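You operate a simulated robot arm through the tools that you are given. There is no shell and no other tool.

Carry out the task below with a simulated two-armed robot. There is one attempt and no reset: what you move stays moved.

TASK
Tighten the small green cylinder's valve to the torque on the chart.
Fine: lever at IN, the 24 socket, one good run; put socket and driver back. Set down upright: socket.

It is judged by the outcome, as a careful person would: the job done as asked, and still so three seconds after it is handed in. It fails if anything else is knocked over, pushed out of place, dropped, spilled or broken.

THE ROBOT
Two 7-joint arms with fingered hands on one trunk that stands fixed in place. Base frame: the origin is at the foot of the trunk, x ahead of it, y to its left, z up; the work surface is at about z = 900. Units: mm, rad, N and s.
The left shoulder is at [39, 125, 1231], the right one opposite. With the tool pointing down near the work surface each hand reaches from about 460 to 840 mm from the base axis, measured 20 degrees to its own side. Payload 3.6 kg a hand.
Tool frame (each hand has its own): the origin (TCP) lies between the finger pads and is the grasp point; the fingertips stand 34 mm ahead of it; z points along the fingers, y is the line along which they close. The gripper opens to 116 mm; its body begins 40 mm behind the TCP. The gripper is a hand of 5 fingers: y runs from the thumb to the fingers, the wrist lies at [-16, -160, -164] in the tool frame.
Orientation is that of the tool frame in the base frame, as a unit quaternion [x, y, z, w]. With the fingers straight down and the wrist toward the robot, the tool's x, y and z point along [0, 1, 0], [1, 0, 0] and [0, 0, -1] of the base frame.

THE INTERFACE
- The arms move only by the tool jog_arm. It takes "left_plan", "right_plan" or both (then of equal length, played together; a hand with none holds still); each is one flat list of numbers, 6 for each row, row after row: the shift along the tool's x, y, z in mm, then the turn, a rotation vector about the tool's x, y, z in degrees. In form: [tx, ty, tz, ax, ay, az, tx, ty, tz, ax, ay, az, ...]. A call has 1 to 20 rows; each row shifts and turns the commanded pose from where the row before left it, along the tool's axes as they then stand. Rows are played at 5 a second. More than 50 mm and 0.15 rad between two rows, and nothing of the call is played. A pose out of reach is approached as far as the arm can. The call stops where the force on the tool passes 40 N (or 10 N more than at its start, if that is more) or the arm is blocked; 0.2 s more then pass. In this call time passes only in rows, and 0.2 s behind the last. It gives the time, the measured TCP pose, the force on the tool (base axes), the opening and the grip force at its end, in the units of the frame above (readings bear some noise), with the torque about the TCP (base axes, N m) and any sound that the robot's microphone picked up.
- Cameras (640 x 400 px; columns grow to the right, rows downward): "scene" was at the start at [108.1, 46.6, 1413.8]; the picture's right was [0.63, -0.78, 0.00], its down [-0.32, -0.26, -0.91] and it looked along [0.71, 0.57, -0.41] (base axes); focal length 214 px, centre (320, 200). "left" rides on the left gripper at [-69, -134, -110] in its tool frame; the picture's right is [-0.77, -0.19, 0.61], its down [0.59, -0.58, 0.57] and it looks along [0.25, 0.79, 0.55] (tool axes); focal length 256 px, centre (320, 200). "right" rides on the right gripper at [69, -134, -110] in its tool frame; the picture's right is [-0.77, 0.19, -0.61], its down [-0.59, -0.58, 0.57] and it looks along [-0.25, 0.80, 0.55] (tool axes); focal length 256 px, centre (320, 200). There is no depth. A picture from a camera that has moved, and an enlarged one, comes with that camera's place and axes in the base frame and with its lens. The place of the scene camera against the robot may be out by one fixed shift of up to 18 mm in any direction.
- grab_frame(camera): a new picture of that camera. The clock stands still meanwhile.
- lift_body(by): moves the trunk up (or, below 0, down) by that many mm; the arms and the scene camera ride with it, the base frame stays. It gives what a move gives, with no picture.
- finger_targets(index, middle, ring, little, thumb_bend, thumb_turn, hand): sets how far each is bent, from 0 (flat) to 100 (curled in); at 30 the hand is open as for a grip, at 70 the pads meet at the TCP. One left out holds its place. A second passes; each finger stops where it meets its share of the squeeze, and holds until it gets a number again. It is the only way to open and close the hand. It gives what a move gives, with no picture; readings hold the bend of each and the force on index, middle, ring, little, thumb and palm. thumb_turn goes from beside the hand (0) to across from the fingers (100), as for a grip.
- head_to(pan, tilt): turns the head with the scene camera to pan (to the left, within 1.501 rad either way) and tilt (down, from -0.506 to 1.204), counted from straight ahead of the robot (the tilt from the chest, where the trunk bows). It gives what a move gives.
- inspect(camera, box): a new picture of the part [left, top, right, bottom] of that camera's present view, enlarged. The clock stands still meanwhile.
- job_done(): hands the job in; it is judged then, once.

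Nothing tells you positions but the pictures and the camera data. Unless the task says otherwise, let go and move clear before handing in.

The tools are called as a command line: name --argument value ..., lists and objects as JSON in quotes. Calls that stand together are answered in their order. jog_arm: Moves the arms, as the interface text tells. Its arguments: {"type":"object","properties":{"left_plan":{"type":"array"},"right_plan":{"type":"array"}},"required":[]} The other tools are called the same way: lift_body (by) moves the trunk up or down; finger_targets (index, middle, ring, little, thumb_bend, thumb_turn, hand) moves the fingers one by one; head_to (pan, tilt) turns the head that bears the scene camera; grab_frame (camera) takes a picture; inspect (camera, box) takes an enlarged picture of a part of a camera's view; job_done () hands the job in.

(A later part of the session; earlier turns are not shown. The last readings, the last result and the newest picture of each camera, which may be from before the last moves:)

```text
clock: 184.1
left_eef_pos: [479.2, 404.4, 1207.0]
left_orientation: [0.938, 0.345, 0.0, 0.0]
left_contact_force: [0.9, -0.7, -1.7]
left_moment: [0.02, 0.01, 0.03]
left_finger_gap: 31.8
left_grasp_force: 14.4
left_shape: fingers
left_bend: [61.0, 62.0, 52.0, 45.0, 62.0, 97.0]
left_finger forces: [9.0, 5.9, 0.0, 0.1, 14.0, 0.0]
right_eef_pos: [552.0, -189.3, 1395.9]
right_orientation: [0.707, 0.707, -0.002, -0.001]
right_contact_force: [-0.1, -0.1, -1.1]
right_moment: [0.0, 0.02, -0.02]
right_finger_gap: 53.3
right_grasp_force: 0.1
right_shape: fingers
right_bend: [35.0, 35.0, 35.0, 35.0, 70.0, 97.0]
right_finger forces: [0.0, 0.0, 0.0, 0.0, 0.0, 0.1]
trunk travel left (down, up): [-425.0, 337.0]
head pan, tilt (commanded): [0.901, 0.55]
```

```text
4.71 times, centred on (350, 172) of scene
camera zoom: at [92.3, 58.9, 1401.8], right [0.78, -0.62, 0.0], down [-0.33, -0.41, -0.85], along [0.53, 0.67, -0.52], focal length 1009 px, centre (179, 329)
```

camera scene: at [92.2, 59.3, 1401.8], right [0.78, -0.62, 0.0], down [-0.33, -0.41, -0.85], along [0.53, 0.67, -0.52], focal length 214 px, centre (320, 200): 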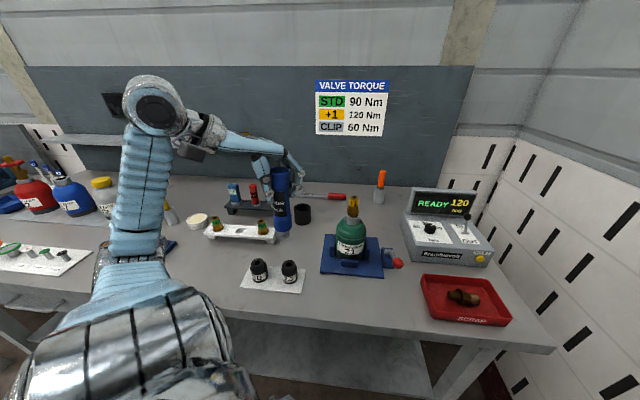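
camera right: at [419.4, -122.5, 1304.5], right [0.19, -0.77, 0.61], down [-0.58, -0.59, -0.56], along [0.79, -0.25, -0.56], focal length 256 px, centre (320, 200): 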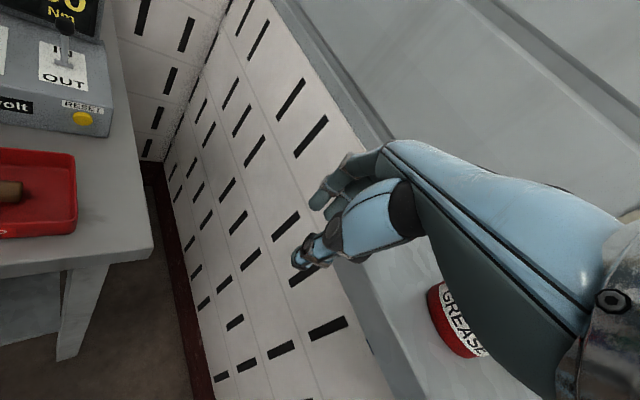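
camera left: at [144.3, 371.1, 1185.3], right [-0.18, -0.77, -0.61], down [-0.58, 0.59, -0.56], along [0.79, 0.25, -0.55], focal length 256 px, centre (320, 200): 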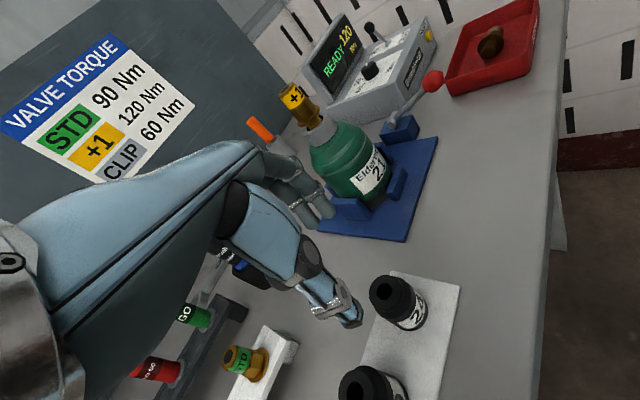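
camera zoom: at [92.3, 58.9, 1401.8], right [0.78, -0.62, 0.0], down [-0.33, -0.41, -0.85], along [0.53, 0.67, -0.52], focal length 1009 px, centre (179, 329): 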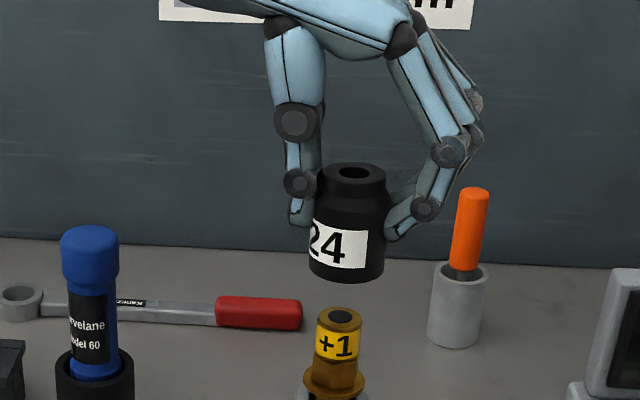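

inspect --camera "left" --box '[335, 205, 415, 285]'

inspect --camera "scene" --box '[335, 160, 370, 215]'

```text
5.00 times, centred on (375, 245) of left
camera zoom: at [340.1, 462.4, 1318.9], right [-0.71, -0.36, -0.61], down [0.07, 0.82, -0.56], along [0.7, -0.44, -0.55], focal length 1280 px, centre (45, -25)
```

zoom: 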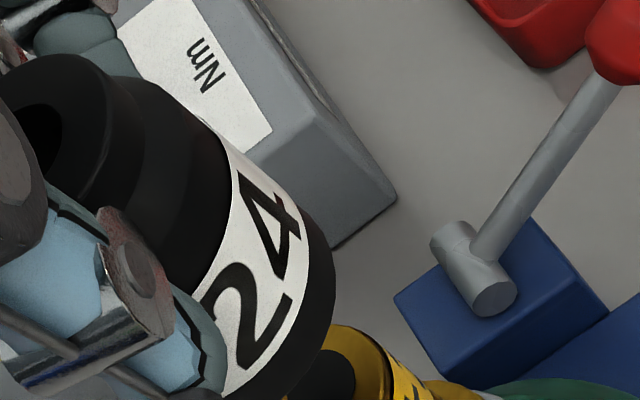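

```text
7.27 times, centred on (352, 188) of scene
camera zoom: at [92.3, 58.9, 1401.8], right [0.78, -0.62, 0.0], down [-0.33, -0.41, -0.85], along [0.53, 0.67, -0.52], focal length 1560 px, centre (84, 291)
```

zoom: 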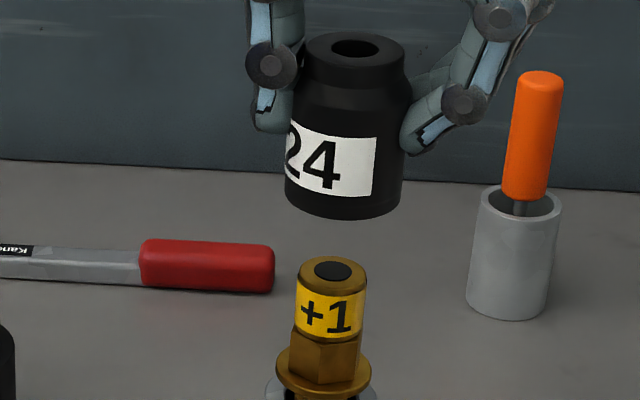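

Aligned to within about 1.5 mm in both directions, with a 2° lean. A 1.7° hand correction fixes both; then I'll lower.

jog_arm --left_plan '[-0.4, 0, 0, 1.7, 0, 0, 0, 0, 12, 0, 0, 0, 0, 0, 12, 0, 0, 0, 0, 0, 0, 0, 0, 0, 0, 0, 0, 0, 0, 0]'

inspect --camera "scene" --box '[335, 160, 370, 215]'

inspect --camera "left" --box '[290, 180, 430, 320]'

```text
clock: 185.3
left_eef_pos: [477.5, 406.0, 1183.6]
left_orientation: [0.938, 0.346, -0.005, -0.014]
left_contact_force: [0.2, 0.4, -2.0]
left_moment: [0.03, -0.02, -0.01]
left_finger_gap: 31.7
left_grasp_force: 14.8
left_shape: fingers
left_bend: [61.0, 62.0, 52.0, 45.0, 62.0, 97.0]
left_finger forces: [9.0, 5.9, 0.0, 0.1, 14.0, 0.0]
right_eef_pos: [552.7, -189.7, 1394.4]
right_orientation: [0.707, 0.707, 0.0, -0.001]
right_contact_force: [1.5, -0.2, -0.1]
right_moment: [-0.01, 0.0, 0.0]
right_finger_gap: 53.1
right_grasp_force: 0.1
right_shape: fingers
right_bend: [35.0, 35.0, 35.0, 35.0, 70.0, 97.0]
right_finger forces: [0.0, 0.1, 0.1, 0.1, 0.1, 0.0]
trunk travel left (down, up): [-425.0, 337.0]
head pan, tilt (commanded): [0.901, 0.55]
```

```text
7.27 times, centred on (352, 188) of scene
camera zoom: at [92.1, 59.0, 1401.9], right [0.78, -0.62, 0.0], down [-0.33, -0.41, -0.85], along [0.53, 0.67, -0.52], focal length 1560 px, centre (84, 291)
```

zoom: 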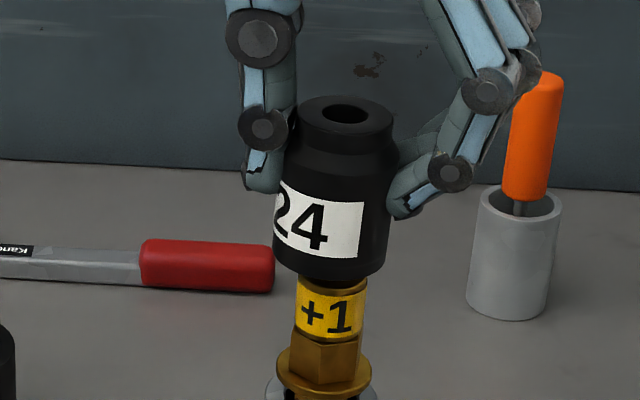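

```text
2.86 times, centred on (360, 250) of left
camera zoom: at [340.5, 459.9, 1298.8], right [-0.72, -0.34, -0.61], down [0.06, 0.83, -0.55], along [0.69, -0.43, -0.58], focal length 731 px, centre (206, 57)
```

zoom: 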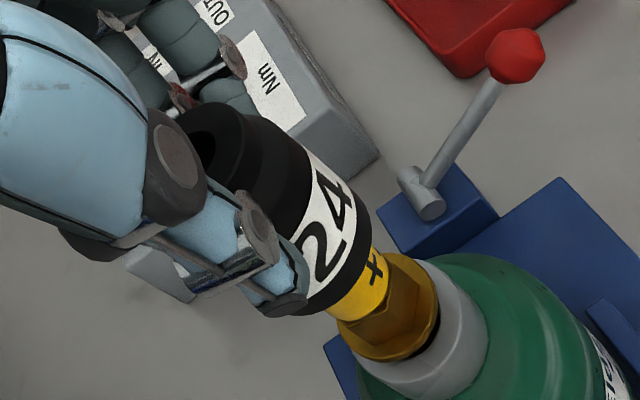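

jog_arm --left_plan '[0, 1.2, 0, 0, 0, 0, 0, 0, 6, 0, 0, 0, 0, 0, 5, 0, 0, 0, 0, 0, 0, 0, 0, 0]'

inspect --camera "scene" --box '[335, 160, 370, 215]'

inspect --camera "left" --box '[290, 180, 430, 320]'

```text
clock: 186.3
left_eef_pos: [477.8, 405.6, 1172.3]
left_orientation: [0.938, 0.347, -0.006, -0.014]
left_contact_force: [0.6, 0.1, -0.5]
left_moment: [0.01, -0.01, -0.04]
left_finger_gap: 32.2
left_grasp_force: 15.2
left_shape: fingers
left_bend: [61.0, 62.0, 52.0, 45.0, 62.0, 97.0]
left_finger forces: [9.2, 6.9, 0.1, 0.0, 14.2, 0.0]
right_eef_pos: [551.8, -190.4, 1395.2]
right_orientation: [0.707, 0.707, -0.001, -0.001]
right_contact_force: [-0.2, -0.2, 0.1]
right_moment: [0.03, -0.01, -0.02]
right_finger_gap: 53.3
right_grasp_force: 0.0
right_shape: fingers
right_bend: [35.0, 35.0, 35.0, 35.0, 70.0, 97.0]
right_finger forces: [0.0, 0.1, 0.0, 0.0, 0.0, 0.0]
trunk travel left (down, up): [-425.0, 337.0]
head pan, tilt (commanded): [0.901, 0.55]
```

```text
7.27 times, centred on (352, 188) of scene
camera zoom: at [92.1, 58.9, 1401.9], right [0.78, -0.62, 0.0], down [-0.33, -0.41, -0.85], along [0.53, 0.67, -0.52], focal length 1560 px, centre (84, 291)
```

zoom: 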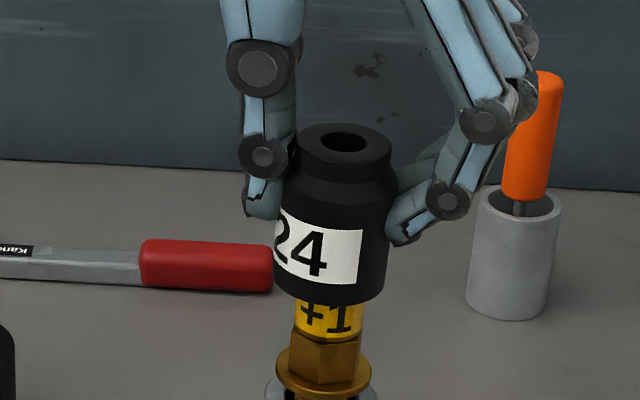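

```text
2.86 times, centred on (360, 250) of left
camera zoom: at [341.1, 459.4, 1287.9], right [-0.72, -0.34, -0.61], down [0.06, 0.83, -0.55], along [0.69, -0.43, -0.58], focal length 731 px, centre (206, 57)
```

zoom: 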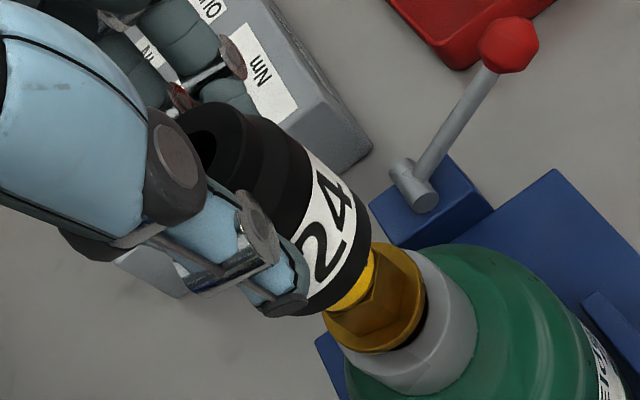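

jog_arm --left_plan '[0, 0, 3, 0, 0, 0, 0, 0, 2, 0, 0, 0, 0, 0, 0, 0, 0, 0]'

inspect --camera "scene" --box '[335, 160, 370, 215]'

inspect --camera "left" --box '[290, 180, 430, 320]'

```text
clock: 187.1
left_eef_pos: [477.7, 406.1, 1166.9]
left_orientation: [0.938, 0.347, -0.004, -0.015]
left_contact_force: [0.0, -0.1, -0.9]
left_moment: [0.01, -0.01, 0.01]
left_finger_gap: 32.2
left_grasp_force: 15.4
left_shape: fingers
left_bend: [61.0, 62.0, 52.0, 45.0, 62.0, 97.0]
left_finger forces: [9.2, 6.2, 0.0, 0.1, 14.3, 0.0]
right_eef_pos: [551.5, -189.4, 1395.1]
right_orientation: [0.707, 0.707, -0.001, -0.001]
right_contact_force: [0.3, -0.6, 0.2]
right_moment: [0.01, 0.05, -0.01]
right_finger_gap: 53.2
right_grasp_force: 0.0
right_shape: fingers
right_bend: [35.0, 35.0, 35.0, 35.0, 70.0, 97.0]
right_finger forces: [0.0, 0.0, 0.0, 0.0, 0.1, 0.0]
trunk travel left (down, up): [-425.0, 337.0]
head pan, tilt (commanded): [0.901, 0.55]
```

```text
7.27 times, centred on (352, 188) of scene
camera zoom: at [92.0, 58.9, 1401.9], right [0.78, -0.62, 0.0], down [-0.32, -0.41, -0.85], along [0.53, 0.67, -0.52], focal length 1560 px, centre (84, 291)
```

zoom: 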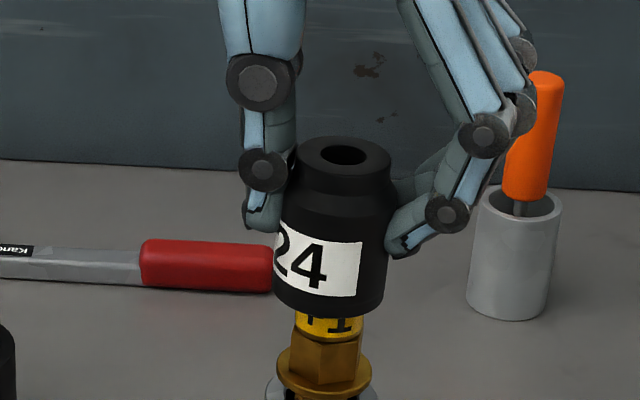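

```text
2.86 times, centred on (360, 250) of left
camera zoom: at [341.4, 459.6, 1282.6], right [-0.72, -0.34, -0.61], down [0.06, 0.83, -0.55], along [0.69, -0.43, -0.58], focal length 731 px, centre (206, 57)
```

zoom: 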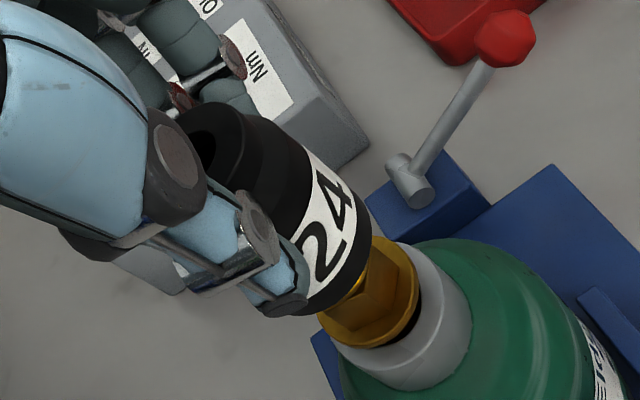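

It's sliding over the valve with no resistance. So the socket is hollow and well aligned; continuing down.

jog_arm --left_plan '[0, 0, 4, 0, 0, 0, 0, 0, 4, 0, 0, 0, 0, 0, 0, 0, 0, 0]'

jog_arm --left_plan '[0, 0, 4, 0, 0, 0, 0, 0, 3, 0, 0, 0, 0, 0, 0, 0, 0, 0]'

inspect --camera "scene" --box '[335, 160, 370, 215]'

```text
clock: 187.9
left_eef_pos: [478.6, 405.8, 1157.9]
left_orientation: [0.938, 0.347, -0.005, -0.014]
left_contact_force: [0.6, 0.3, -1.2]
left_moment: [0.02, -0.02, -0.01]
left_finger_gap: 32.2
left_grasp_force: 15.3
left_shape: fingers
left_bend: [61.0, 62.0, 52.0, 45.0, 62.0, 97.0]
left_finger forces: [9.1, 6.6, 0.1, 0.0, 14.2, 0.0]
right_eef_pos: [551.9, -190.0, 1395.5]
right_orientation: [0.707, 0.707, -0.001, 0.0]
right_contact_force: [0.3, -0.3, -0.4]
right_moment: [0.02, -0.01, -0.01]
right_finger_gap: 53.2
right_grasp_force: 0.0
right_shape: fingers
right_bend: [35.0, 35.0, 35.0, 35.0, 70.0, 97.0]
right_finger forces: [0.0, 0.0, 0.0, 0.1, 0.1, 0.1]
trunk travel left (down, up): [-425.0, 337.0]
head pan, tilt (commanded): [0.901, 0.55]
```

```text
clock: 188.7
left_eef_pos: [477.4, 404.9, 1151.8]
left_orientation: [0.938, 0.347, -0.005, -0.015]
left_contact_force: [0.7, -1.2, -0.8]
left_moment: [0.0, 0.0, 0.01]
left_finger_gap: 31.9
left_grasp_force: 15.1
left_shape: fingers
left_bend: [61.0, 62.0, 52.0, 45.0, 62.0, 97.0]
left_finger forces: [9.2, 6.2, 0.0, 0.0, 14.2, 0.1]
right_eef_pos: [552.4, -190.2, 1396.8]
right_orientation: [0.708, 0.707, -0.001, -0.001]
right_contact_force: [1.0, -0.1, -1.3]
right_moment: [0.01, -0.02, 0.02]
right_finger_gap: 53.1
right_grasp_force: 0.0
right_shape: fingers
right_bend: [35.0, 35.0, 35.0, 35.0, 70.0, 97.0]
right_finger forces: [0.0, 0.0, 0.0, 0.0, 0.0, 0.1]
trunk travel left (down, up): [-425.0, 337.0]
head pan, tilt (commanded): [0.901, 0.55]
```

```text
7.27 times, centred on (352, 188) of scene
camera zoom: at [92.0, 58.9, 1401.9], right [0.78, -0.62, 0.0], down [-0.32, -0.41, -0.85], along [0.53, 0.67, -0.52], focal length 1560 px, centre (84, 291)
```

zoom: 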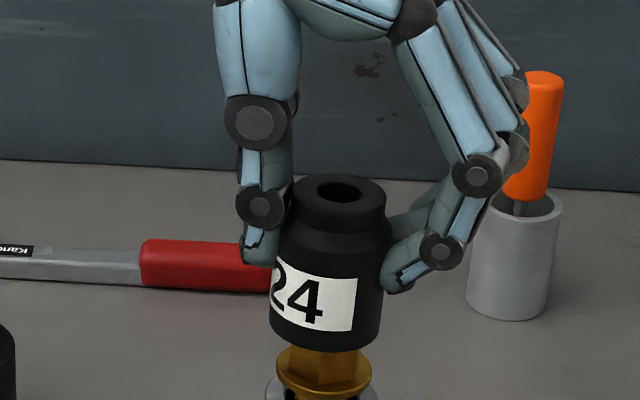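

jog_arm --left_plan '[0, 0, 4, 0, 0, 0, 0, 0, 3, 0, 0, 0, 0, 0, 0, 0, 0, 0]'

jog_arm --left_plan '[0, 0, 4, 0, 0, 0, 0, 0, 3, 0, 0, 0, 0, 0, 0, 0, 0, 0]'

inspect --camera "scene" --box '[335, 165, 370, 220]'

inspect --camera "left" --box '[290, 180, 430, 320]'

```text
clock: 189.5
left_eef_pos: [478.1, 405.7, 1145.3]
left_orientation: [0.938, 0.347, -0.005, -0.014]
left_contact_force: [2.2, 0.1, -1.7]
left_moment: [-0.03, -0.09, 0.01]
left_finger_gap: 32.6
left_grasp_force: 15.7
left_shape: fingers
left_bend: [61.0, 62.0, 52.0, 45.0, 62.0, 97.0]
left_finger forces: [9.2, 7.4, 0.0, 0.0, 14.1, 0.0]
right_eef_pos: [552.6, -189.6, 1395.9]
right_orientation: [0.707, 0.707, -0.001, -0.001]
right_contact_force: [-0.2, -0.6, 0.2]
right_moment: [0.01, 0.02, 0.01]
right_finger_gap: 52.9
right_grasp_force: 0.0
right_shape: fingers
right_bend: [35.0, 35.0, 35.0, 35.0, 70.0, 97.0]
right_finger forces: [0.0, 0.0, 0.1, 0.0, 0.1, 0.0]
trunk travel left (down, up): [-425.0, 337.0]
head pan, tilt (commanded): [0.901, 0.55]
```

```text
clock: 190.3
left_eef_pos: [477.6, 405.6, 1137.8]
left_orientation: [0.938, 0.347, -0.005, -0.013]
left_contact_force: [0.3, -0.1, -0.7]
left_moment: [-0.06, -0.08, 0.03]
left_finger_gap: 32.1
left_grasp_force: 15.8
left_shape: fingers
left_bend: [61.0, 62.0, 52.0, 45.0, 62.0, 97.0]
left_finger forces: [9.5, 7.0, 0.0, 0.0, 13.8, 0.1]
right_eef_pos: [552.0, -190.4, 1395.5]
right_orientation: [0.707, 0.707, -0.001, -0.001]
right_contact_force: [0.5, 0.1, -0.1]
right_moment: [-0.03, -0.04, -0.01]
right_finger_gap: 53.0
right_grasp_force: 0.1
right_shape: fingers
right_bend: [35.0, 35.0, 35.0, 35.0, 70.0, 97.0]
right_finger forces: [0.1, 0.0, 0.1, 0.1, 0.0, 0.0]
trunk travel left (down, up): [-425.0, 337.0]
head pan, tilt (commanded): [0.901, 0.55]
```

```text
7.27 times, centred on (352, 192) of scene
camera zoom: at [92.2, 58.8, 1401.9], right [0.78, -0.62, 0.0], down [-0.33, -0.41, -0.85], along [0.53, 0.67, -0.52], focal length 1560 px, centre (84, 254)
```

zoom: 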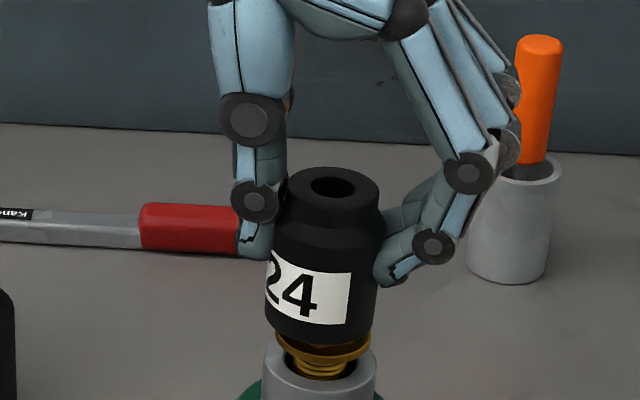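

```text
2.86 times, centred on (360, 250) of left
camera zoom: at [341.1, 460.6, 1254.4], right [-0.72, -0.34, -0.61], down [0.06, 0.83, -0.55], along [0.69, -0.43, -0.58], focal length 731 px, centre (206, 57)
```

zoom: 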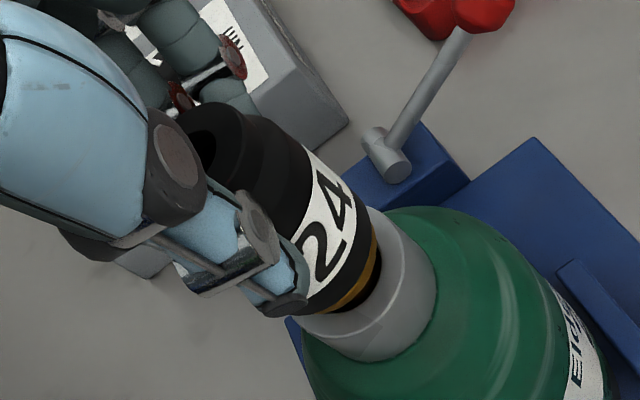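

The socket has gone right down over the hexagon, almost to the flange. A few more millimetres.

jog_arm --left_plan '[0, 0, 3, 0, 0, 0, 0, 0, 2, 0, 0, 0, 0, 0, 0, 0, 0, 0]'

inspect --camera "scene" --box '[335, 165, 370, 220]'

```text
clock: 191.1
left_eef_pos: [477.0, 406.8, 1132.9]
left_orientation: [0.938, 0.346, -0.005, -0.014]
left_contact_force: [2.3, -0.4, -0.3]
left_moment: [0.01, -0.11, 0.01]
left_finger_gap: 32.2
left_grasp_force: 15.6
left_shape: fingers
left_bend: [61.0, 62.0, 52.0, 45.0, 62.0, 97.0]
left_finger forces: [9.4, 7.8, 0.0, 0.0, 13.9, 0.1]
right_eef_pos: [553.2, -190.4, 1396.1]
right_orientation: [0.707, 0.707, -0.001, -0.001]
right_contact_force: [-0.2, 0.6, -0.1]
right_moment: [0.01, 0.02, -0.02]
right_finger_gap: 53.1
right_grasp_force: 0.1
right_shape: fingers
right_bend: [35.0, 35.0, 35.0, 35.0, 70.0, 97.0]
right_finger forces: [0.1, 0.0, 0.0, 0.1, 0.1, 0.1]
trunk travel left (down, up): [-425.0, 337.0]
head pan, tilt (commanded): [0.901, 0.55]
```

```text
7.27 times, centred on (352, 192) of scene
camera zoom: at [92.3, 58.8, 1401.9], right [0.78, -0.62, 0.0], down [-0.33, -0.41, -0.85], along [0.53, 0.67, -0.52], focal length 1560 px, centre (84, 254)
```

zoom: 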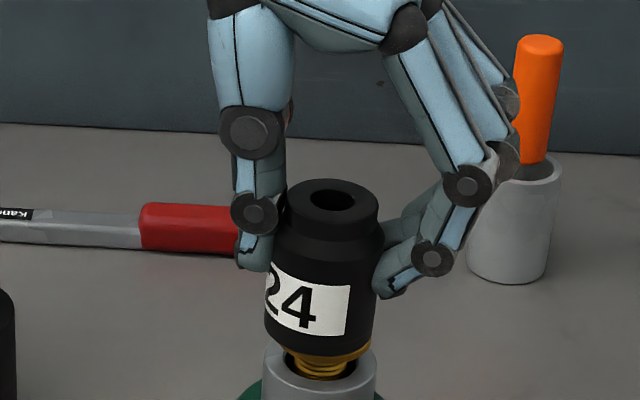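

jog_arm --left_plan '[0, 0, 2, 0, 0, 0, 0, 0, 0, 0, 0, 0]'

finger_targets --hand "left" --index 55 --middle 55 --ring 48 --little 42 --thumb_bend 55

inspect --camera "scene" --box '[335, 165, 370, 220]'

inspect --camera "left" --box '[290, 180, 430, 320]'

```text
clock: 191.7
left_eef_pos: [477.8, 406.8, 1132.0]
left_orientation: [0.938, 0.347, -0.004, -0.014]
left_contact_force: [1.4, 1.7, 2.9]
left_moment: [0.02, -0.15, -0.01]
left_finger_gap: 32.1
left_grasp_force: 16.4
left_shape: fingers
left_bend: [61.0, 62.0, 52.0, 45.0, 62.0, 97.0]
left_finger forces: [9.3, 8.5, 0.0, 0.0, 15.1, 0.0]
right_eef_pos: [552.3, -189.5, 1395.7]
right_orientation: [0.707, 0.707, 0.0, 0.0]
right_contact_force: [-0.2, -0.4, 0.4]
right_moment: [-0.01, 0.0, 0.01]
right_finger_gap: 53.1
right_grasp_force: 0.0
right_shape: fingers
right_bend: [35.0, 35.0, 35.0, 35.0, 70.0, 97.0]
right_finger forces: [0.1, 0.0, 0.1, 0.0, 0.0, 0.1]
trunk travel left (down, up): [-425.0, 337.0]
head pan, tilt (commanded): [0.901, 0.55]
```

```text
clock: 192.7
left_eef_pos: [477.3, 405.7, 1131.7]
left_orientation: [0.938, 0.347, -0.005, -0.014]
left_contact_force: [-0.1, -1.0, -0.8]
left_moment: [0.0, -0.02, 0.01]
left_finger_gap: 44.3
left_grasp_force: 0.0
left_shape: fingers
left_bend: [55.0, 55.0, 48.0, 42.0, 55.0, 97.0]
left_finger forces: [0.1, 0.1, 0.0, 0.0, 0.0, 0.0]
right_eef_pos: [551.9, -191.4, 1395.6]
right_orientation: [0.708, 0.707, 0.0, -0.001]
right_contact_force: [-0.8, -0.2, 0.5]
right_moment: [-0.03, -0.02, 0.03]
right_finger_gap: 53.0
right_grasp_force: 0.2
right_shape: fingers
right_bend: [35.0, 35.0, 35.0, 35.0, 70.0, 97.0]
right_finger forces: [0.0, 0.0, 0.0, 0.1, 0.1, 0.1]
trunk travel left (down, up): [-425.0, 337.0]
head pan, tilt (commanded): [0.901, 0.55]
```

```text
7.27 times, centred on (352, 192) of scene
camera zoom: at [91.9, 58.8, 1401.9], right [0.78, -0.62, 0.0], down [-0.32, -0.41, -0.85], along [0.53, 0.67, -0.52], focal length 1560 px, centre (84, 254)
```

zoom: 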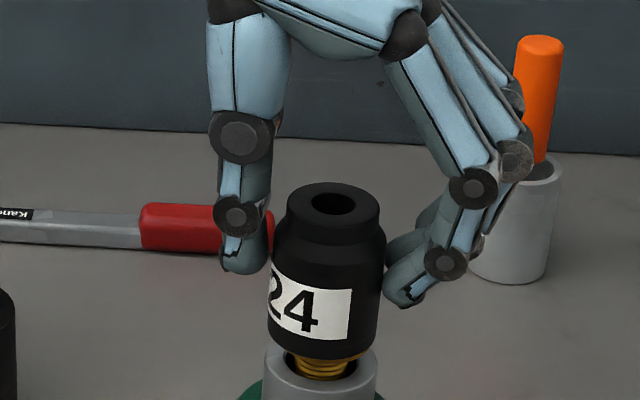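

```text
2.86 times, centred on (360, 250) of left
camera zoom: at [340.8, 460.0, 1247.4], right [-0.72, -0.34, -0.61], down [0.06, 0.83, -0.55], along [0.69, -0.43, -0.58], focal length 731 px, centre (206, 57)
```

zoom: 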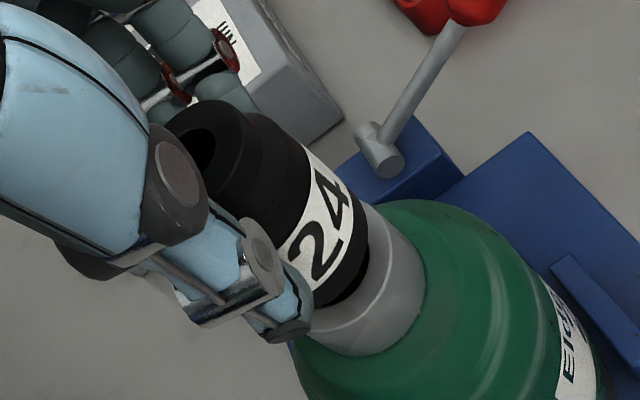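

The 24 socket is seated squarely on the valve flange. I'll open, rise clear, level the hand and go for the driver.

finger_targets --hand "left" --index 40 --middle 40 --ring 40 --little 40 --thumb_bend 40

jog_arm --left_plan '[0, 0, -20, 0, 0, 0, 0, 0, -40, 0, 0, 0, 0, 0, -45, 0, 0, 0, 0, 0, 0, -1.7, 0, 0, 0, 0, 0, 0, 0, -7, 0, 0, 0, 0, 0, -7, 0, 0, 0, 0, 0, -7, 0, 0, 0, 0, 0, -7, 0, 0, 0, 0, 0, -7, 0, 0, 0, 0, 0, -7, 0, 0, 0, 0, 0, -7, 0, 0, 0, 0, 0, -7, 0, 0, 0, 0, 0, 0]'

inspect --camera "scene" --box '[300, 130, 400, 240]'

grab_frame --camera "left"

```text
clock: 193.7
left_eef_pos: [476.7, 406.0, 1131.4]
left_orientation: [0.938, 0.347, -0.006, -0.013]
left_contact_force: [0.7, 0.2, 1.0]
left_moment: [0.01, 0.0, 0.0]
left_finger_gap: 88.2
left_grasp_force: 0.1
left_shape: fingers
left_bend: [40.0, 40.0, 40.0, 40.0, 40.0, 97.0]
left_finger forces: [0.1, 0.0, 0.0, 0.1, 0.0, 0.1]
right_eef_pos: [550.9, -189.9, 1396.0]
right_orientation: [0.707, 0.707, -0.001, 0.0]
right_contact_force: [-0.2, -0.4, 0.4]
right_moment: [0.03, 0.01, -0.01]
right_finger_gap: 53.3
right_grasp_force: 0.1
right_shape: fingers
right_bend: [35.0, 35.0, 35.0, 35.0, 70.0, 97.0]
right_finger forces: [0.1, 0.0, 0.1, 0.1, 0.0, 0.1]
trunk travel left (down, up): [-425.0, 337.0]
head pan, tilt (commanded): [0.901, 0.55]
```

```text
clock: 196.5
left_eef_pos: [479.4, 404.3, 1236.1]
left_orientation: [0.665, 0.747, 0.0, 0.0]
left_contact_force: [0.1, -0.8, -0.3]
left_moment: [-0.03, 0.03, -0.02]
left_finger_gap: 88.2
left_grasp_force: 0.1
left_shape: fingers
left_bend: [40.0, 40.0, 40.0, 40.0, 40.0, 97.0]
left_finger forces: [0.1, 0.0, 0.1, 0.0, 0.1, 0.1]
right_eef_pos: [552.8, -189.2, 1395.7]
right_orientation: [0.707, 0.707, -0.001, -0.001]
right_contact_force: [-0.1, -0.2, 0.3]
right_moment: [0.02, -0.02, 0.0]
right_finger_gap: 53.1
right_grasp_force: 0.1
right_shape: fingers
right_bend: [35.0, 35.0, 35.0, 35.0, 70.0, 97.0]
right_finger forces: [0.0, 0.1, 0.1, 0.0, 0.0, 0.0]
trunk travel left (down, up): [-425.0, 337.0]
head pan, tilt (commanded): [0.901, 0.55]
```

```text
3.64 times, centred on (350, 185) of scene
camera zoom: at [91.9, 59.0, 1401.9], right [0.78, -0.62, 0.0], down [-0.32, -0.41, -0.85], along [0.53, 0.67, -0.52], focal length 780 px, centre (211, 254)
```

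zoom: 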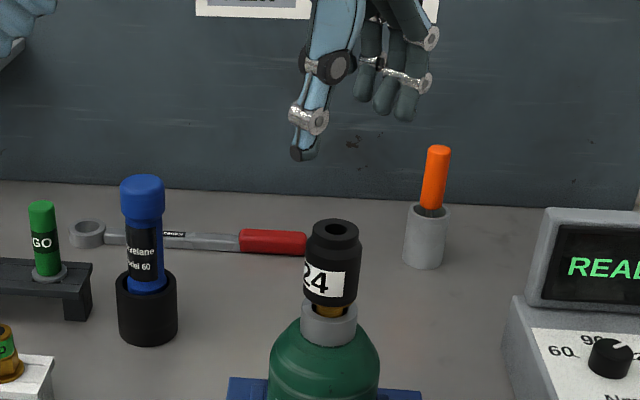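

```text
taken
camera left: at [355.2, 319.4, 1348.3], right [-0.1, -0.79, -0.61], down [-0.64, 0.52, -0.56], along [0.76, 0.34, -0.55], focal length 256 px, centre (320, 200)
```

left: 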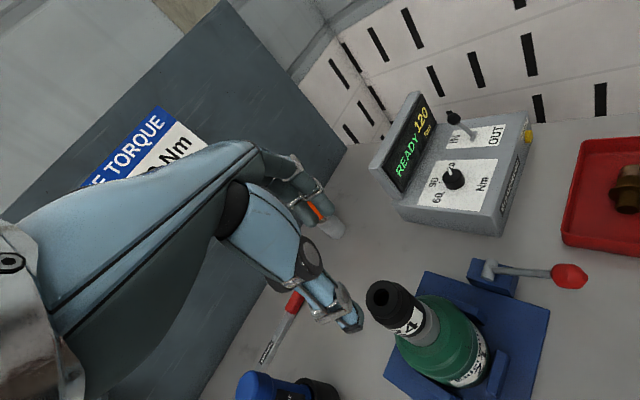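

The socket stands neatly on the valve. Before running, one more look at the clamp from this high angle.

inspect --camera "left" --box '[370, 260, 560, 400]'

inspect --camera "scene" --box '[315, 215, 405, 285]'

```text
2.86 times, centred on (465, 330) of left
camera zoom: at [355.2, 319.4, 1348.3], right [-0.1, -0.79, -0.61], down [-0.64, 0.52, -0.56], along [0.76, 0.34, -0.55], focal length 731 px, centre (-94, -171)
```

zoom: 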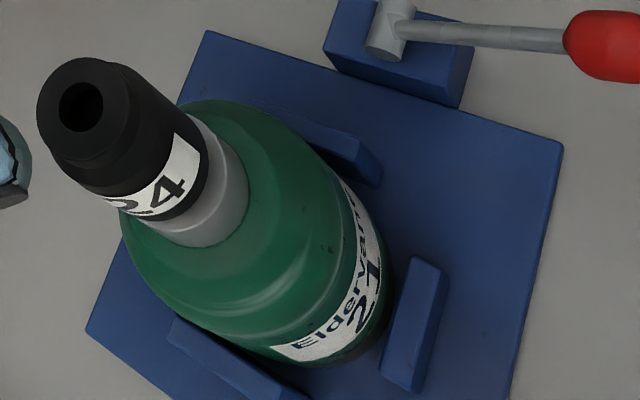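

```text
5.71 times, centred on (360, 250) of scene
camera zoom: at [91.9, 59.0, 1401.9], right [0.78, -0.62, 0.0], down [-0.32, -0.41, -0.85], along [0.53, 0.67, -0.52], focal length 1226 px, centre (91, -86)
```

zoom: 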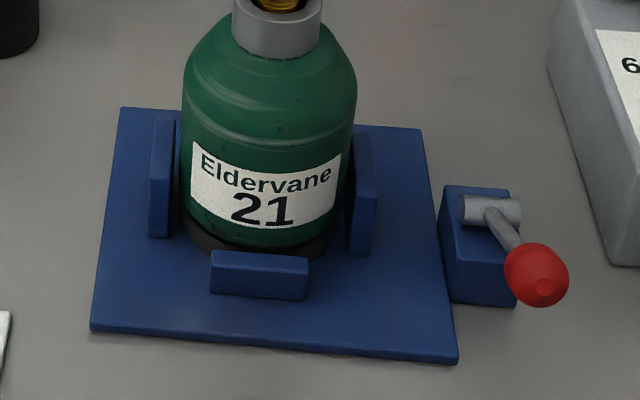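

I can't see any sign that the clamp is released beyond the small clearance, so I'll go ahead. Moving over the driver.

jog_arm --left_plan '[40.2, 2, 0, 0, 0, 0, 40.2, 2, 0, 0, 0, 0, 40.2, 2, 0, 0, 0, 0, 40.2, 2, 0, 0, 0, 0, 40.2, 2, 0, 0, 0, 0, 40.2, 2, 0, 0, 0, 0, 0, 0, 40, 0, 0, 0, 0, 0, 35, 0, 0, 0, 0, 0, 0, 0, 0, 0, 0, 0, 0, 0, 0, 0]'

inspect --camera "left" --box '[320, 230, 460, 360]'

inspect --camera "scene" --box '[260, 120, 350, 230]'

```text
clock: 198.7
left_eef_pos: [460.3, 644.1, 1162.7]
left_orientation: [0.665, 0.747, -0.001, 0.0]
left_contact_force: [-0.3, 0.7, -0.2]
left_moment: [-0.01, 0.01, 0.0]
left_finger_gap: 88.2
left_grasp_force: 0.0
left_shape: fingers
left_bend: [40.0, 40.0, 40.0, 40.0, 40.0, 97.0]
left_finger forces: [0.0, 0.1, 0.0, 0.0, 0.1, 0.0]
right_eef_pos: [551.7, -191.0, 1396.4]
right_orientation: [0.707, 0.707, -0.001, -0.001]
right_contact_force: [-0.6, -0.2, -1.6]
right_moment: [-0.01, 0.0, 0.0]
right_finger_gap: 52.8
right_grasp_force: 0.1
right_shape: fingers
right_bend: [35.0, 35.0, 35.0, 35.0, 70.0, 97.0]
right_finger forces: [0.0, 0.0, 0.0, 0.0, 0.0, 0.0]
trunk travel left (down, up): [-425.0, 337.0]
head pan, tilt (commanded): [0.901, 0.55]
```

```text
3.08 times, centred on (390, 295) of left
camera zoom: at [336.5, 560.2, 1273.8], right [-0.1, -0.79, -0.61], down [-0.64, 0.52, -0.56], along [0.76, 0.34, -0.55], focal length 788 px, centre (105, -92)
```

zoom: 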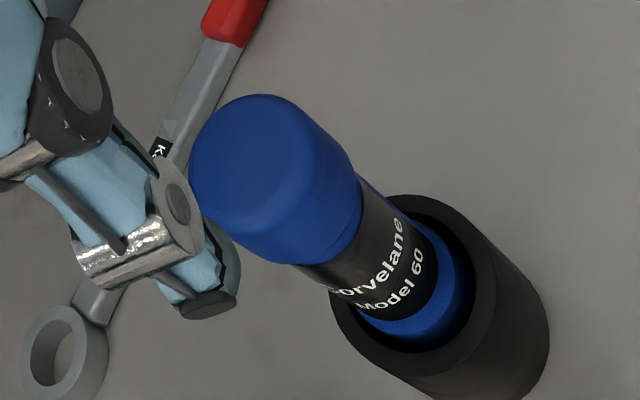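

```text
3.64 times, centred on (305, 175) of scene
camera zoom: at [91.9, 59.2, 1401.9], right [0.78, -0.62, 0.0], down [-0.32, -0.41, -0.85], along [0.53, 0.67, -0.52], focal length 780 px, centre (374, 291)
```

zoom: 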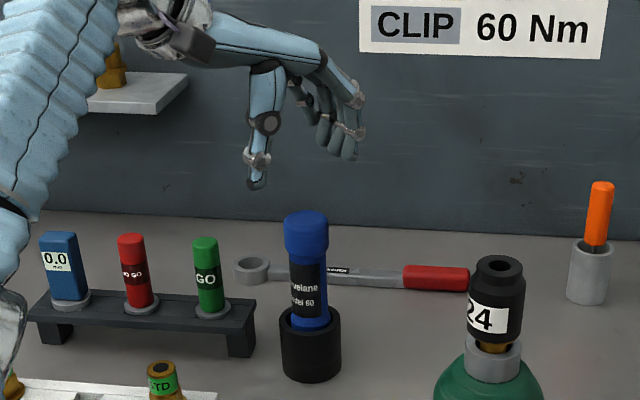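

jog_arm --left_plan '[2, -1, 38, 0, 0, 0, 0, 0, 38, 0, 0, 0, 0, 0, 35, 0, 0, 0, 0, 0, 7, 0, 0, 0, 0, 0, 0, 0, 0, 0]'

finger_targets --hand "left" --index 57 --middle 57 --ring 52 --little 48 --thumb_bend 57

inspect --camera "left" --box '[250, 170, 450, 350]'

inspect --camera "scene" --box '[275, 160, 335, 230]'

```text
clock: 199.9
left_eef_pos: [460.8, 647.1, 1044.4]
left_orientation: [0.665, 0.747, -0.001, 0.0]
left_contact_force: [-0.6, -0.7, 0.7]
left_moment: [-0.03, 0.0, -0.01]
left_finger_gap: 88.5
left_grasp_force: 0.0
left_shape: fingers
left_bend: [40.0, 40.0, 40.0, 40.0, 40.0, 97.0]
left_finger forces: [0.0, 0.1, 0.1, 0.0, 0.0, 0.1]
right_eef_pos: [552.9, -188.9, 1395.4]
right_orientation: [0.707, 0.707, 0.0, -0.001]
right_contact_force: [-0.8, -0.2, 0.1]
right_moment: [0.02, 0.03, 0.02]
right_finger_gap: 53.3
right_grasp_force: 0.1
right_shape: fingers
right_bend: [35.0, 35.0, 35.0, 35.0, 70.0, 97.0]
right_finger forces: [0.0, 0.0, 0.0, 0.0, 0.0, 0.0]
trunk travel left (down, up): [-425.0, 337.0]
head pan, tilt (commanded): [0.901, 0.55]
```

```text
clock: 200.9
left_eef_pos: [462.0, 647.0, 1045.0]
left_orientation: [0.665, 0.747, -0.001, 0.0]
left_contact_force: [-0.2, 0.5, 0.6]
left_moment: [0.03, 0.0, 0.02]
left_finger_gap: 42.7
left_grasp_force: 0.1
left_shape: fingers
left_bend: [56.0, 56.0, 52.0, 48.0, 56.0, 97.0]
left_finger forces: [0.2, 0.0, 0.0, 0.1, 0.0, 0.0]
right_eef_pos: [552.5, -189.2, 1396.6]
right_orientation: [0.707, 0.707, -0.001, 0.0]
right_contact_force: [-0.2, -0.4, -0.3]
right_moment: [0.02, 0.01, -0.01]
right_finger_gap: 53.2
right_grasp_force: 0.0
right_shape: fingers
right_bend: [35.0, 35.0, 35.0, 35.0, 70.0, 97.0]
right_finger forces: [0.0, 0.0, 0.0, 0.0, 0.1, 0.1]
trunk travel left (down, up): [-425.0, 337.0]
head pan, tilt (commanded): [0.901, 0.55]
```

```text
2.22 times, centred on (350, 260) of left
camera zoom: at [337.4, 562.3, 1156.5], right [-0.1, -0.79, -0.61], down [-0.64, 0.52, -0.56], along [0.76, 0.34, -0.55], focal length 569 px, centre (253, 67)
```

zoom: 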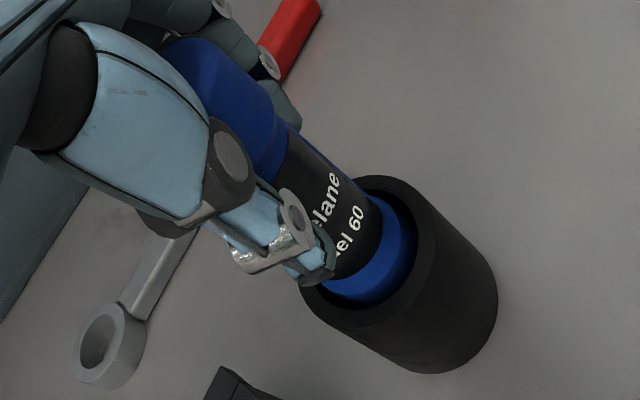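

```text
5.71 times, centred on (305, 195) of scene
camera zoom: at [91.9, 58.9, 1401.9], right [0.78, -0.62, 0.0], down [-0.32, -0.41, -0.85], along [0.53, 0.67, -0.52], focal length 1226 px, centre (406, 229)
```

zoom: 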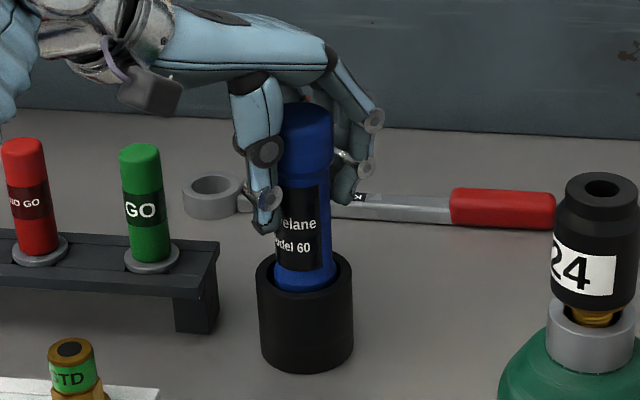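

finger_targets --hand "left" --index 72 --middle 72 --ring 60 --little 52 --thumb_bend 72

jog_arm --left_plan '[0, 0, 0, 0, 0, 0]'

jog_arm --left_plan '[0, 0, 0, 0, 0, 0]'

inspect --camera "left" --box '[250, 170, 450, 350]'

inspect --camera "scene" --box '[275, 160, 335, 230]'

```text
clock: 201.9
left_eef_pos: [461.0, 647.6, 1043.7]
left_orientation: [0.665, 0.747, 0.0, 0.0]
left_contact_force: [0.2, 1.3, 0.4]
left_moment: [0.11, -0.11, -0.01]
left_finger_gap: 34.1
left_grasp_force: 21.6
left_shape: fingers
left_bend: [59.0, 59.0, 60.0, 52.0, 61.0, 96.0]
left_finger forces: [10.1, 11.4, 0.0, 0.0, 22.6, 0.0]
right_eef_pos: [552.4, -189.2, 1396.0]
right_orientation: [0.708, 0.707, -0.001, -0.001]
right_contact_force: [0.8, 0.5, -0.5]
right_moment: [0.0, -0.04, 0.0]
right_finger_gap: 53.2
right_grasp_force: 0.2
right_shape: fingers
right_bend: [35.0, 35.0, 35.0, 35.0, 70.0, 97.0]
right_finger forces: [0.0, 0.0, 0.0, 0.1, 0.0, 0.1]
trunk travel left (down, up): [-425.0, 337.0]
head pan, tilt (commanded): [0.901, 0.55]
```

```text
clock: 202.3
left_eef_pos: [460.9, 646.3, 1043.7]
left_orientation: [0.665, 0.747, 0.0, 0.0]
left_contact_force: [0.5, 0.9, -0.4]
left_moment: [0.08, -0.12, 0.02]
left_finger_gap: 34.1
left_grasp_force: 22.1
left_shape: fingers
left_bend: [59.0, 59.0, 60.0, 52.0, 61.0, 96.0]
left_finger forces: [10.1, 11.3, 0.0, 0.0, 22.7, 0.0]
right_eef_pos: [552.2, -188.8, 1396.4]
right_orientation: [0.707, 0.707, -0.001, -0.001]
right_contact_force: [0.3, 0.3, 0.4]
right_moment: [-0.01, 0.02, 0.01]
right_finger_gap: 53.2
right_grasp_force: 0.1
right_shape: fingers
right_bend: [35.0, 35.0, 35.0, 35.0, 70.0, 97.0]
right_finger forces: [0.0, 0.0, 0.0, 0.0, 0.1, 0.1]
trunk travel left (down, up): [-425.0, 337.0]
head pan, tilt (commanded): [0.901, 0.55]
```

```text
clock: 202.7
left_eef_pos: [463.3, 646.7, 1043.2]
left_orientation: [0.665, 0.747, 0.001, 0.0]
left_contact_force: [0.6, 0.8, -0.5]
left_moment: [0.09, -0.12, 0.0]
left_finger_gap: 34.1
left_grasp_force: 21.8
left_shape: fingers
left_bend: [59.0, 59.0, 60.0, 52.0, 61.0, 96.0]
left_finger forces: [10.1, 11.2, 0.1, 0.0, 22.6, 0.0]
right_eef_pos: [552.5, -189.6, 1396.0]
right_orientation: [0.708, 0.706, -0.002, -0.001]
right_contact_force: [0.4, 0.2, 0.5]
right_moment: [0.02, -0.04, 0.0]
right_finger_gap: 53.2
right_grasp_force: 0.1
right_shape: fingers
right_bend: [35.0, 35.0, 35.0, 35.0, 70.0, 97.0]
right_finger forces: [0.0, 0.1, 0.0, 0.1, 0.0, 0.0]
trunk travel left (down, up): [-425.0, 337.0]
head pan, tilt (commanded): [0.901, 0.55]
```

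```text
2.22 times, centred on (350, 260) of left
camera zoom: at [337.4, 562.5, 1156.3], right [-0.1, -0.79, -0.61], down [-0.64, 0.52, -0.56], along [0.76, 0.34, -0.55], focal length 569 px, centre (253, 67)
```

zoom: 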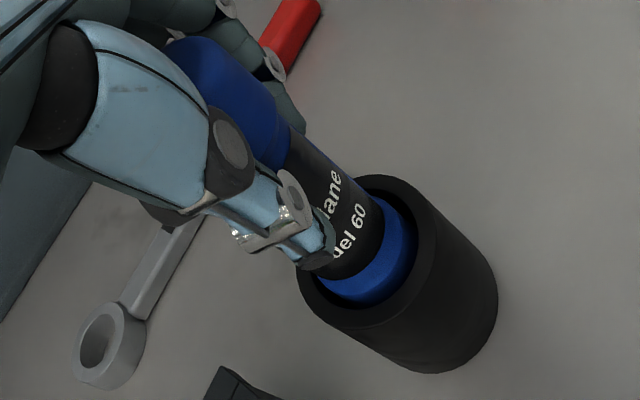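

```text
5.71 times, centred on (305, 195) of scene
camera zoom: at [92.0, 59.2, 1401.9], right [0.78, -0.62, 0.0], down [-0.32, -0.41, -0.85], along [0.53, 0.67, -0.52], focal length 1226 px, centre (406, 229)
```

zoom: 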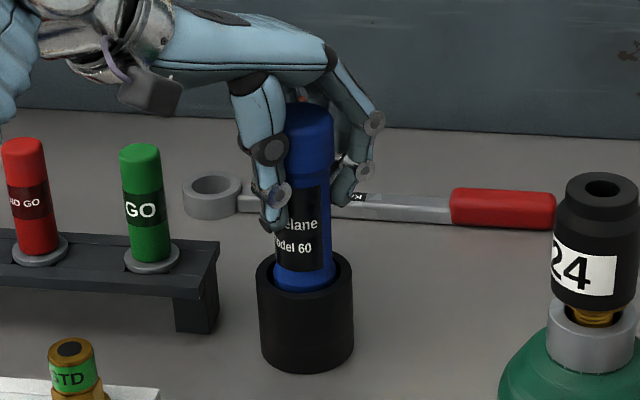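

Good grip. I'll lift it straight out, carry it over the socket and turn the hand for the crossed-view alignment again, keeping an exact ledger of moves for the return.

jog_arm --left_plan '[0, 0, -10, 0, 0, 0, 0, 0, -20, 0, 0, 0, 0, 0, -30, 0, 0, 0, 0, 0, -45, 0, 0, 0, 0, 0, -45, 0, 0, 0, 0, 0, -45, 0, 0, 0, 0, 0, -45, 0, 0, 0, 0, 0, -10, 0, 0, 0, 0, 0, 0, 0, 0, 0]'

inspect --camera "left" --box '[250, 170, 450, 350]'

inspect --camera "scene" --box '[250, 60, 360, 230]'

```text
clock: 204.7
left_eef_pos: [463.8, 649.5, 1291.7]
left_orientation: [0.664, 0.748, -0.001, -0.001]
left_contact_force: [0.7, -0.4, -8.0]
left_moment: [0.02, 0.02, -0.01]
left_finger_gap: 33.6
left_grasp_force: 19.8
left_shape: fingers
left_bend: [59.0, 59.0, 60.0, 52.0, 61.0, 96.0]
left_finger forces: [10.1, 10.1, 0.0, 0.1, 20.9, 0.1]
right_eef_pos: [553.3, -189.3, 1394.6]
right_orientation: [0.707, 0.707, -0.002, 0.001]
right_contact_force: [0.2, 0.0, -0.5]
right_moment: [-0.02, -0.01, -0.01]
right_finger_gap: 52.9
right_grasp_force: 0.2
right_shape: fingers
right_bend: [35.0, 35.0, 35.0, 35.0, 70.0, 97.0]
right_finger forces: [0.0, 0.0, 0.1, 0.1, 0.1, 0.0]
trunk travel left (down, up): [-425.0, 337.0]
head pan, tilt (commanded): [0.901, 0.55]
```

```text
2.22 times, centred on (350, 260) of left
camera zoom: at [338.8, 564.8, 1403.3], right [-0.1, -0.79, -0.61], down [-0.64, 0.52, -0.56], along [0.76, 0.34, -0.56], focal length 569 px, centre (253, 67)
```

zoom: 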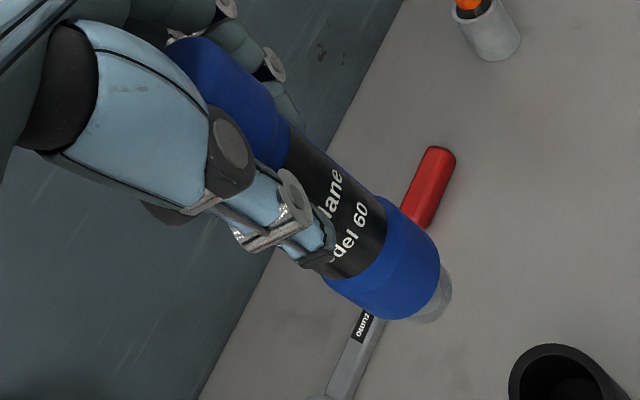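

```text
2.35 times, centred on (305, 145) of scene
camera zoom: at [92.6, 60.1, 1401.7], right [0.78, -0.62, 0.0], down [-0.33, -0.41, -0.85], along [0.53, 0.67, -0.52], focal length 505 px, centre (355, 329)
```

zoom: 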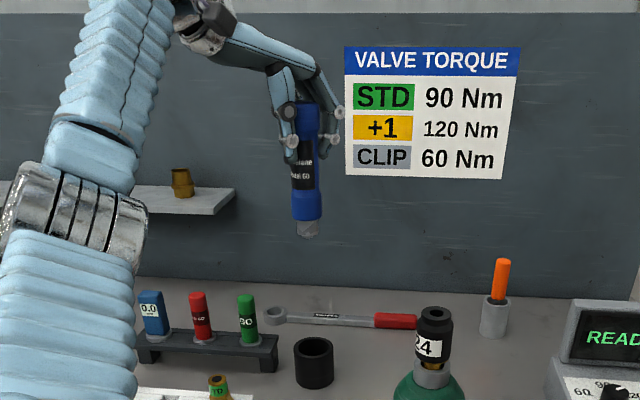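

jog_arm --left_plan '[-40, -2.5, 0, 0, 0, 0, -40, -2.5, 0, 0, 0, 0, -40, -2.5, 0, 0, 0, 0, -40, -2.5, 0, 0, 0, 0, -40, -2.5, 0, 0, 0, 0, -40, -2.5, 0, 0, 0, 0, 0, 0, 0, 0, 0, 7, 0, 0, 0, 0, 0, 7, 0, 0, 0, 0, 0, 7, 0, 0, 0, 0, 0, 7, 0, 0, 0, 0, 0, 7, 0, 0, 0, 0, 0, 7, 0, 0, 0, 0, 0, 7, 0, 0, 0, 0, 0, 7, 0, 0, 0, 0, 0, 0, 0, 0, 0, 0, 0, 0]'

inspect --camera "scene" --box '[315, 70, 395, 220]'

inspect --camera "left" --box '[330, 220, 470, 350]'

```text
clock: 208.1
left_eef_pos: [474.3, 407.1, 1293.2]
left_orientation: [0.938, 0.346, -0.001, -0.001]
left_contact_force: [0.0, 0.5, -8.0]
left_moment: [0.02, -0.03, 0.02]
left_finger_gap: 33.5
left_grasp_force: 21.0
left_shape: fingers
left_bend: [59.0, 59.0, 60.0, 52.0, 62.0, 96.0]
left_finger forces: [10.2, 10.7, 0.1, 0.1, 20.3, 0.1]
right_eef_pos: [553.8, -189.8, 1396.0]
right_orientation: [0.707, 0.707, 0.0, -0.001]
right_contact_force: [-0.3, 0.2, -0.8]
right_moment: [-0.04, -0.02, -0.02]
right_finger_gap: 53.1
right_grasp_force: 0.0
right_shape: fingers
right_bend: [35.0, 35.0, 35.0, 35.0, 70.0, 97.0]
right_finger forces: [0.0, 0.0, 0.1, 0.0, 0.0, 0.0]
trunk travel left (down, up): [-425.0, 337.0]
head pan, tilt (commanded): [0.901, 0.55]
```

```text
2.67 times, centred on (355, 145) of scene
camera zoom: at [92.8, 59.4, 1401.8], right [0.78, -0.62, 0.0], down [-0.33, -0.41, -0.85], along [0.53, 0.67, -0.52], focal length 572 px, centre (227, 347)
```

zoom: 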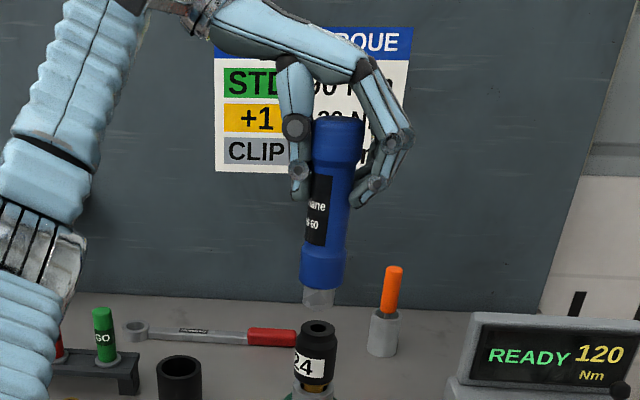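

```text
3.08 times, centred on (400, 285) of left
camera zoom: at [337.3, 463.6, 1405.0], right [-0.71, -0.36, -0.61], down [0.07, 0.82, -0.57], along [0.7, -0.44, -0.55], focal length 788 px, centre (74, -62)
```

zoom: 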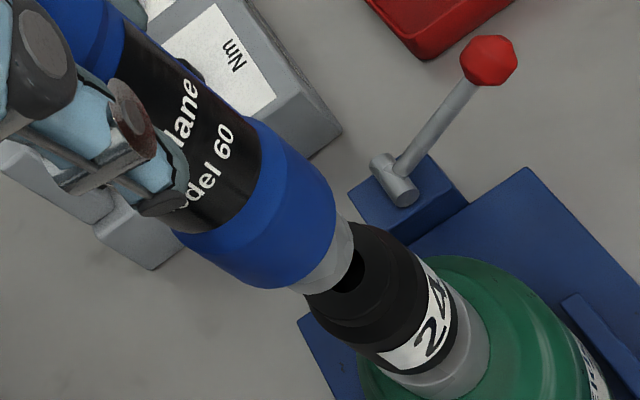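

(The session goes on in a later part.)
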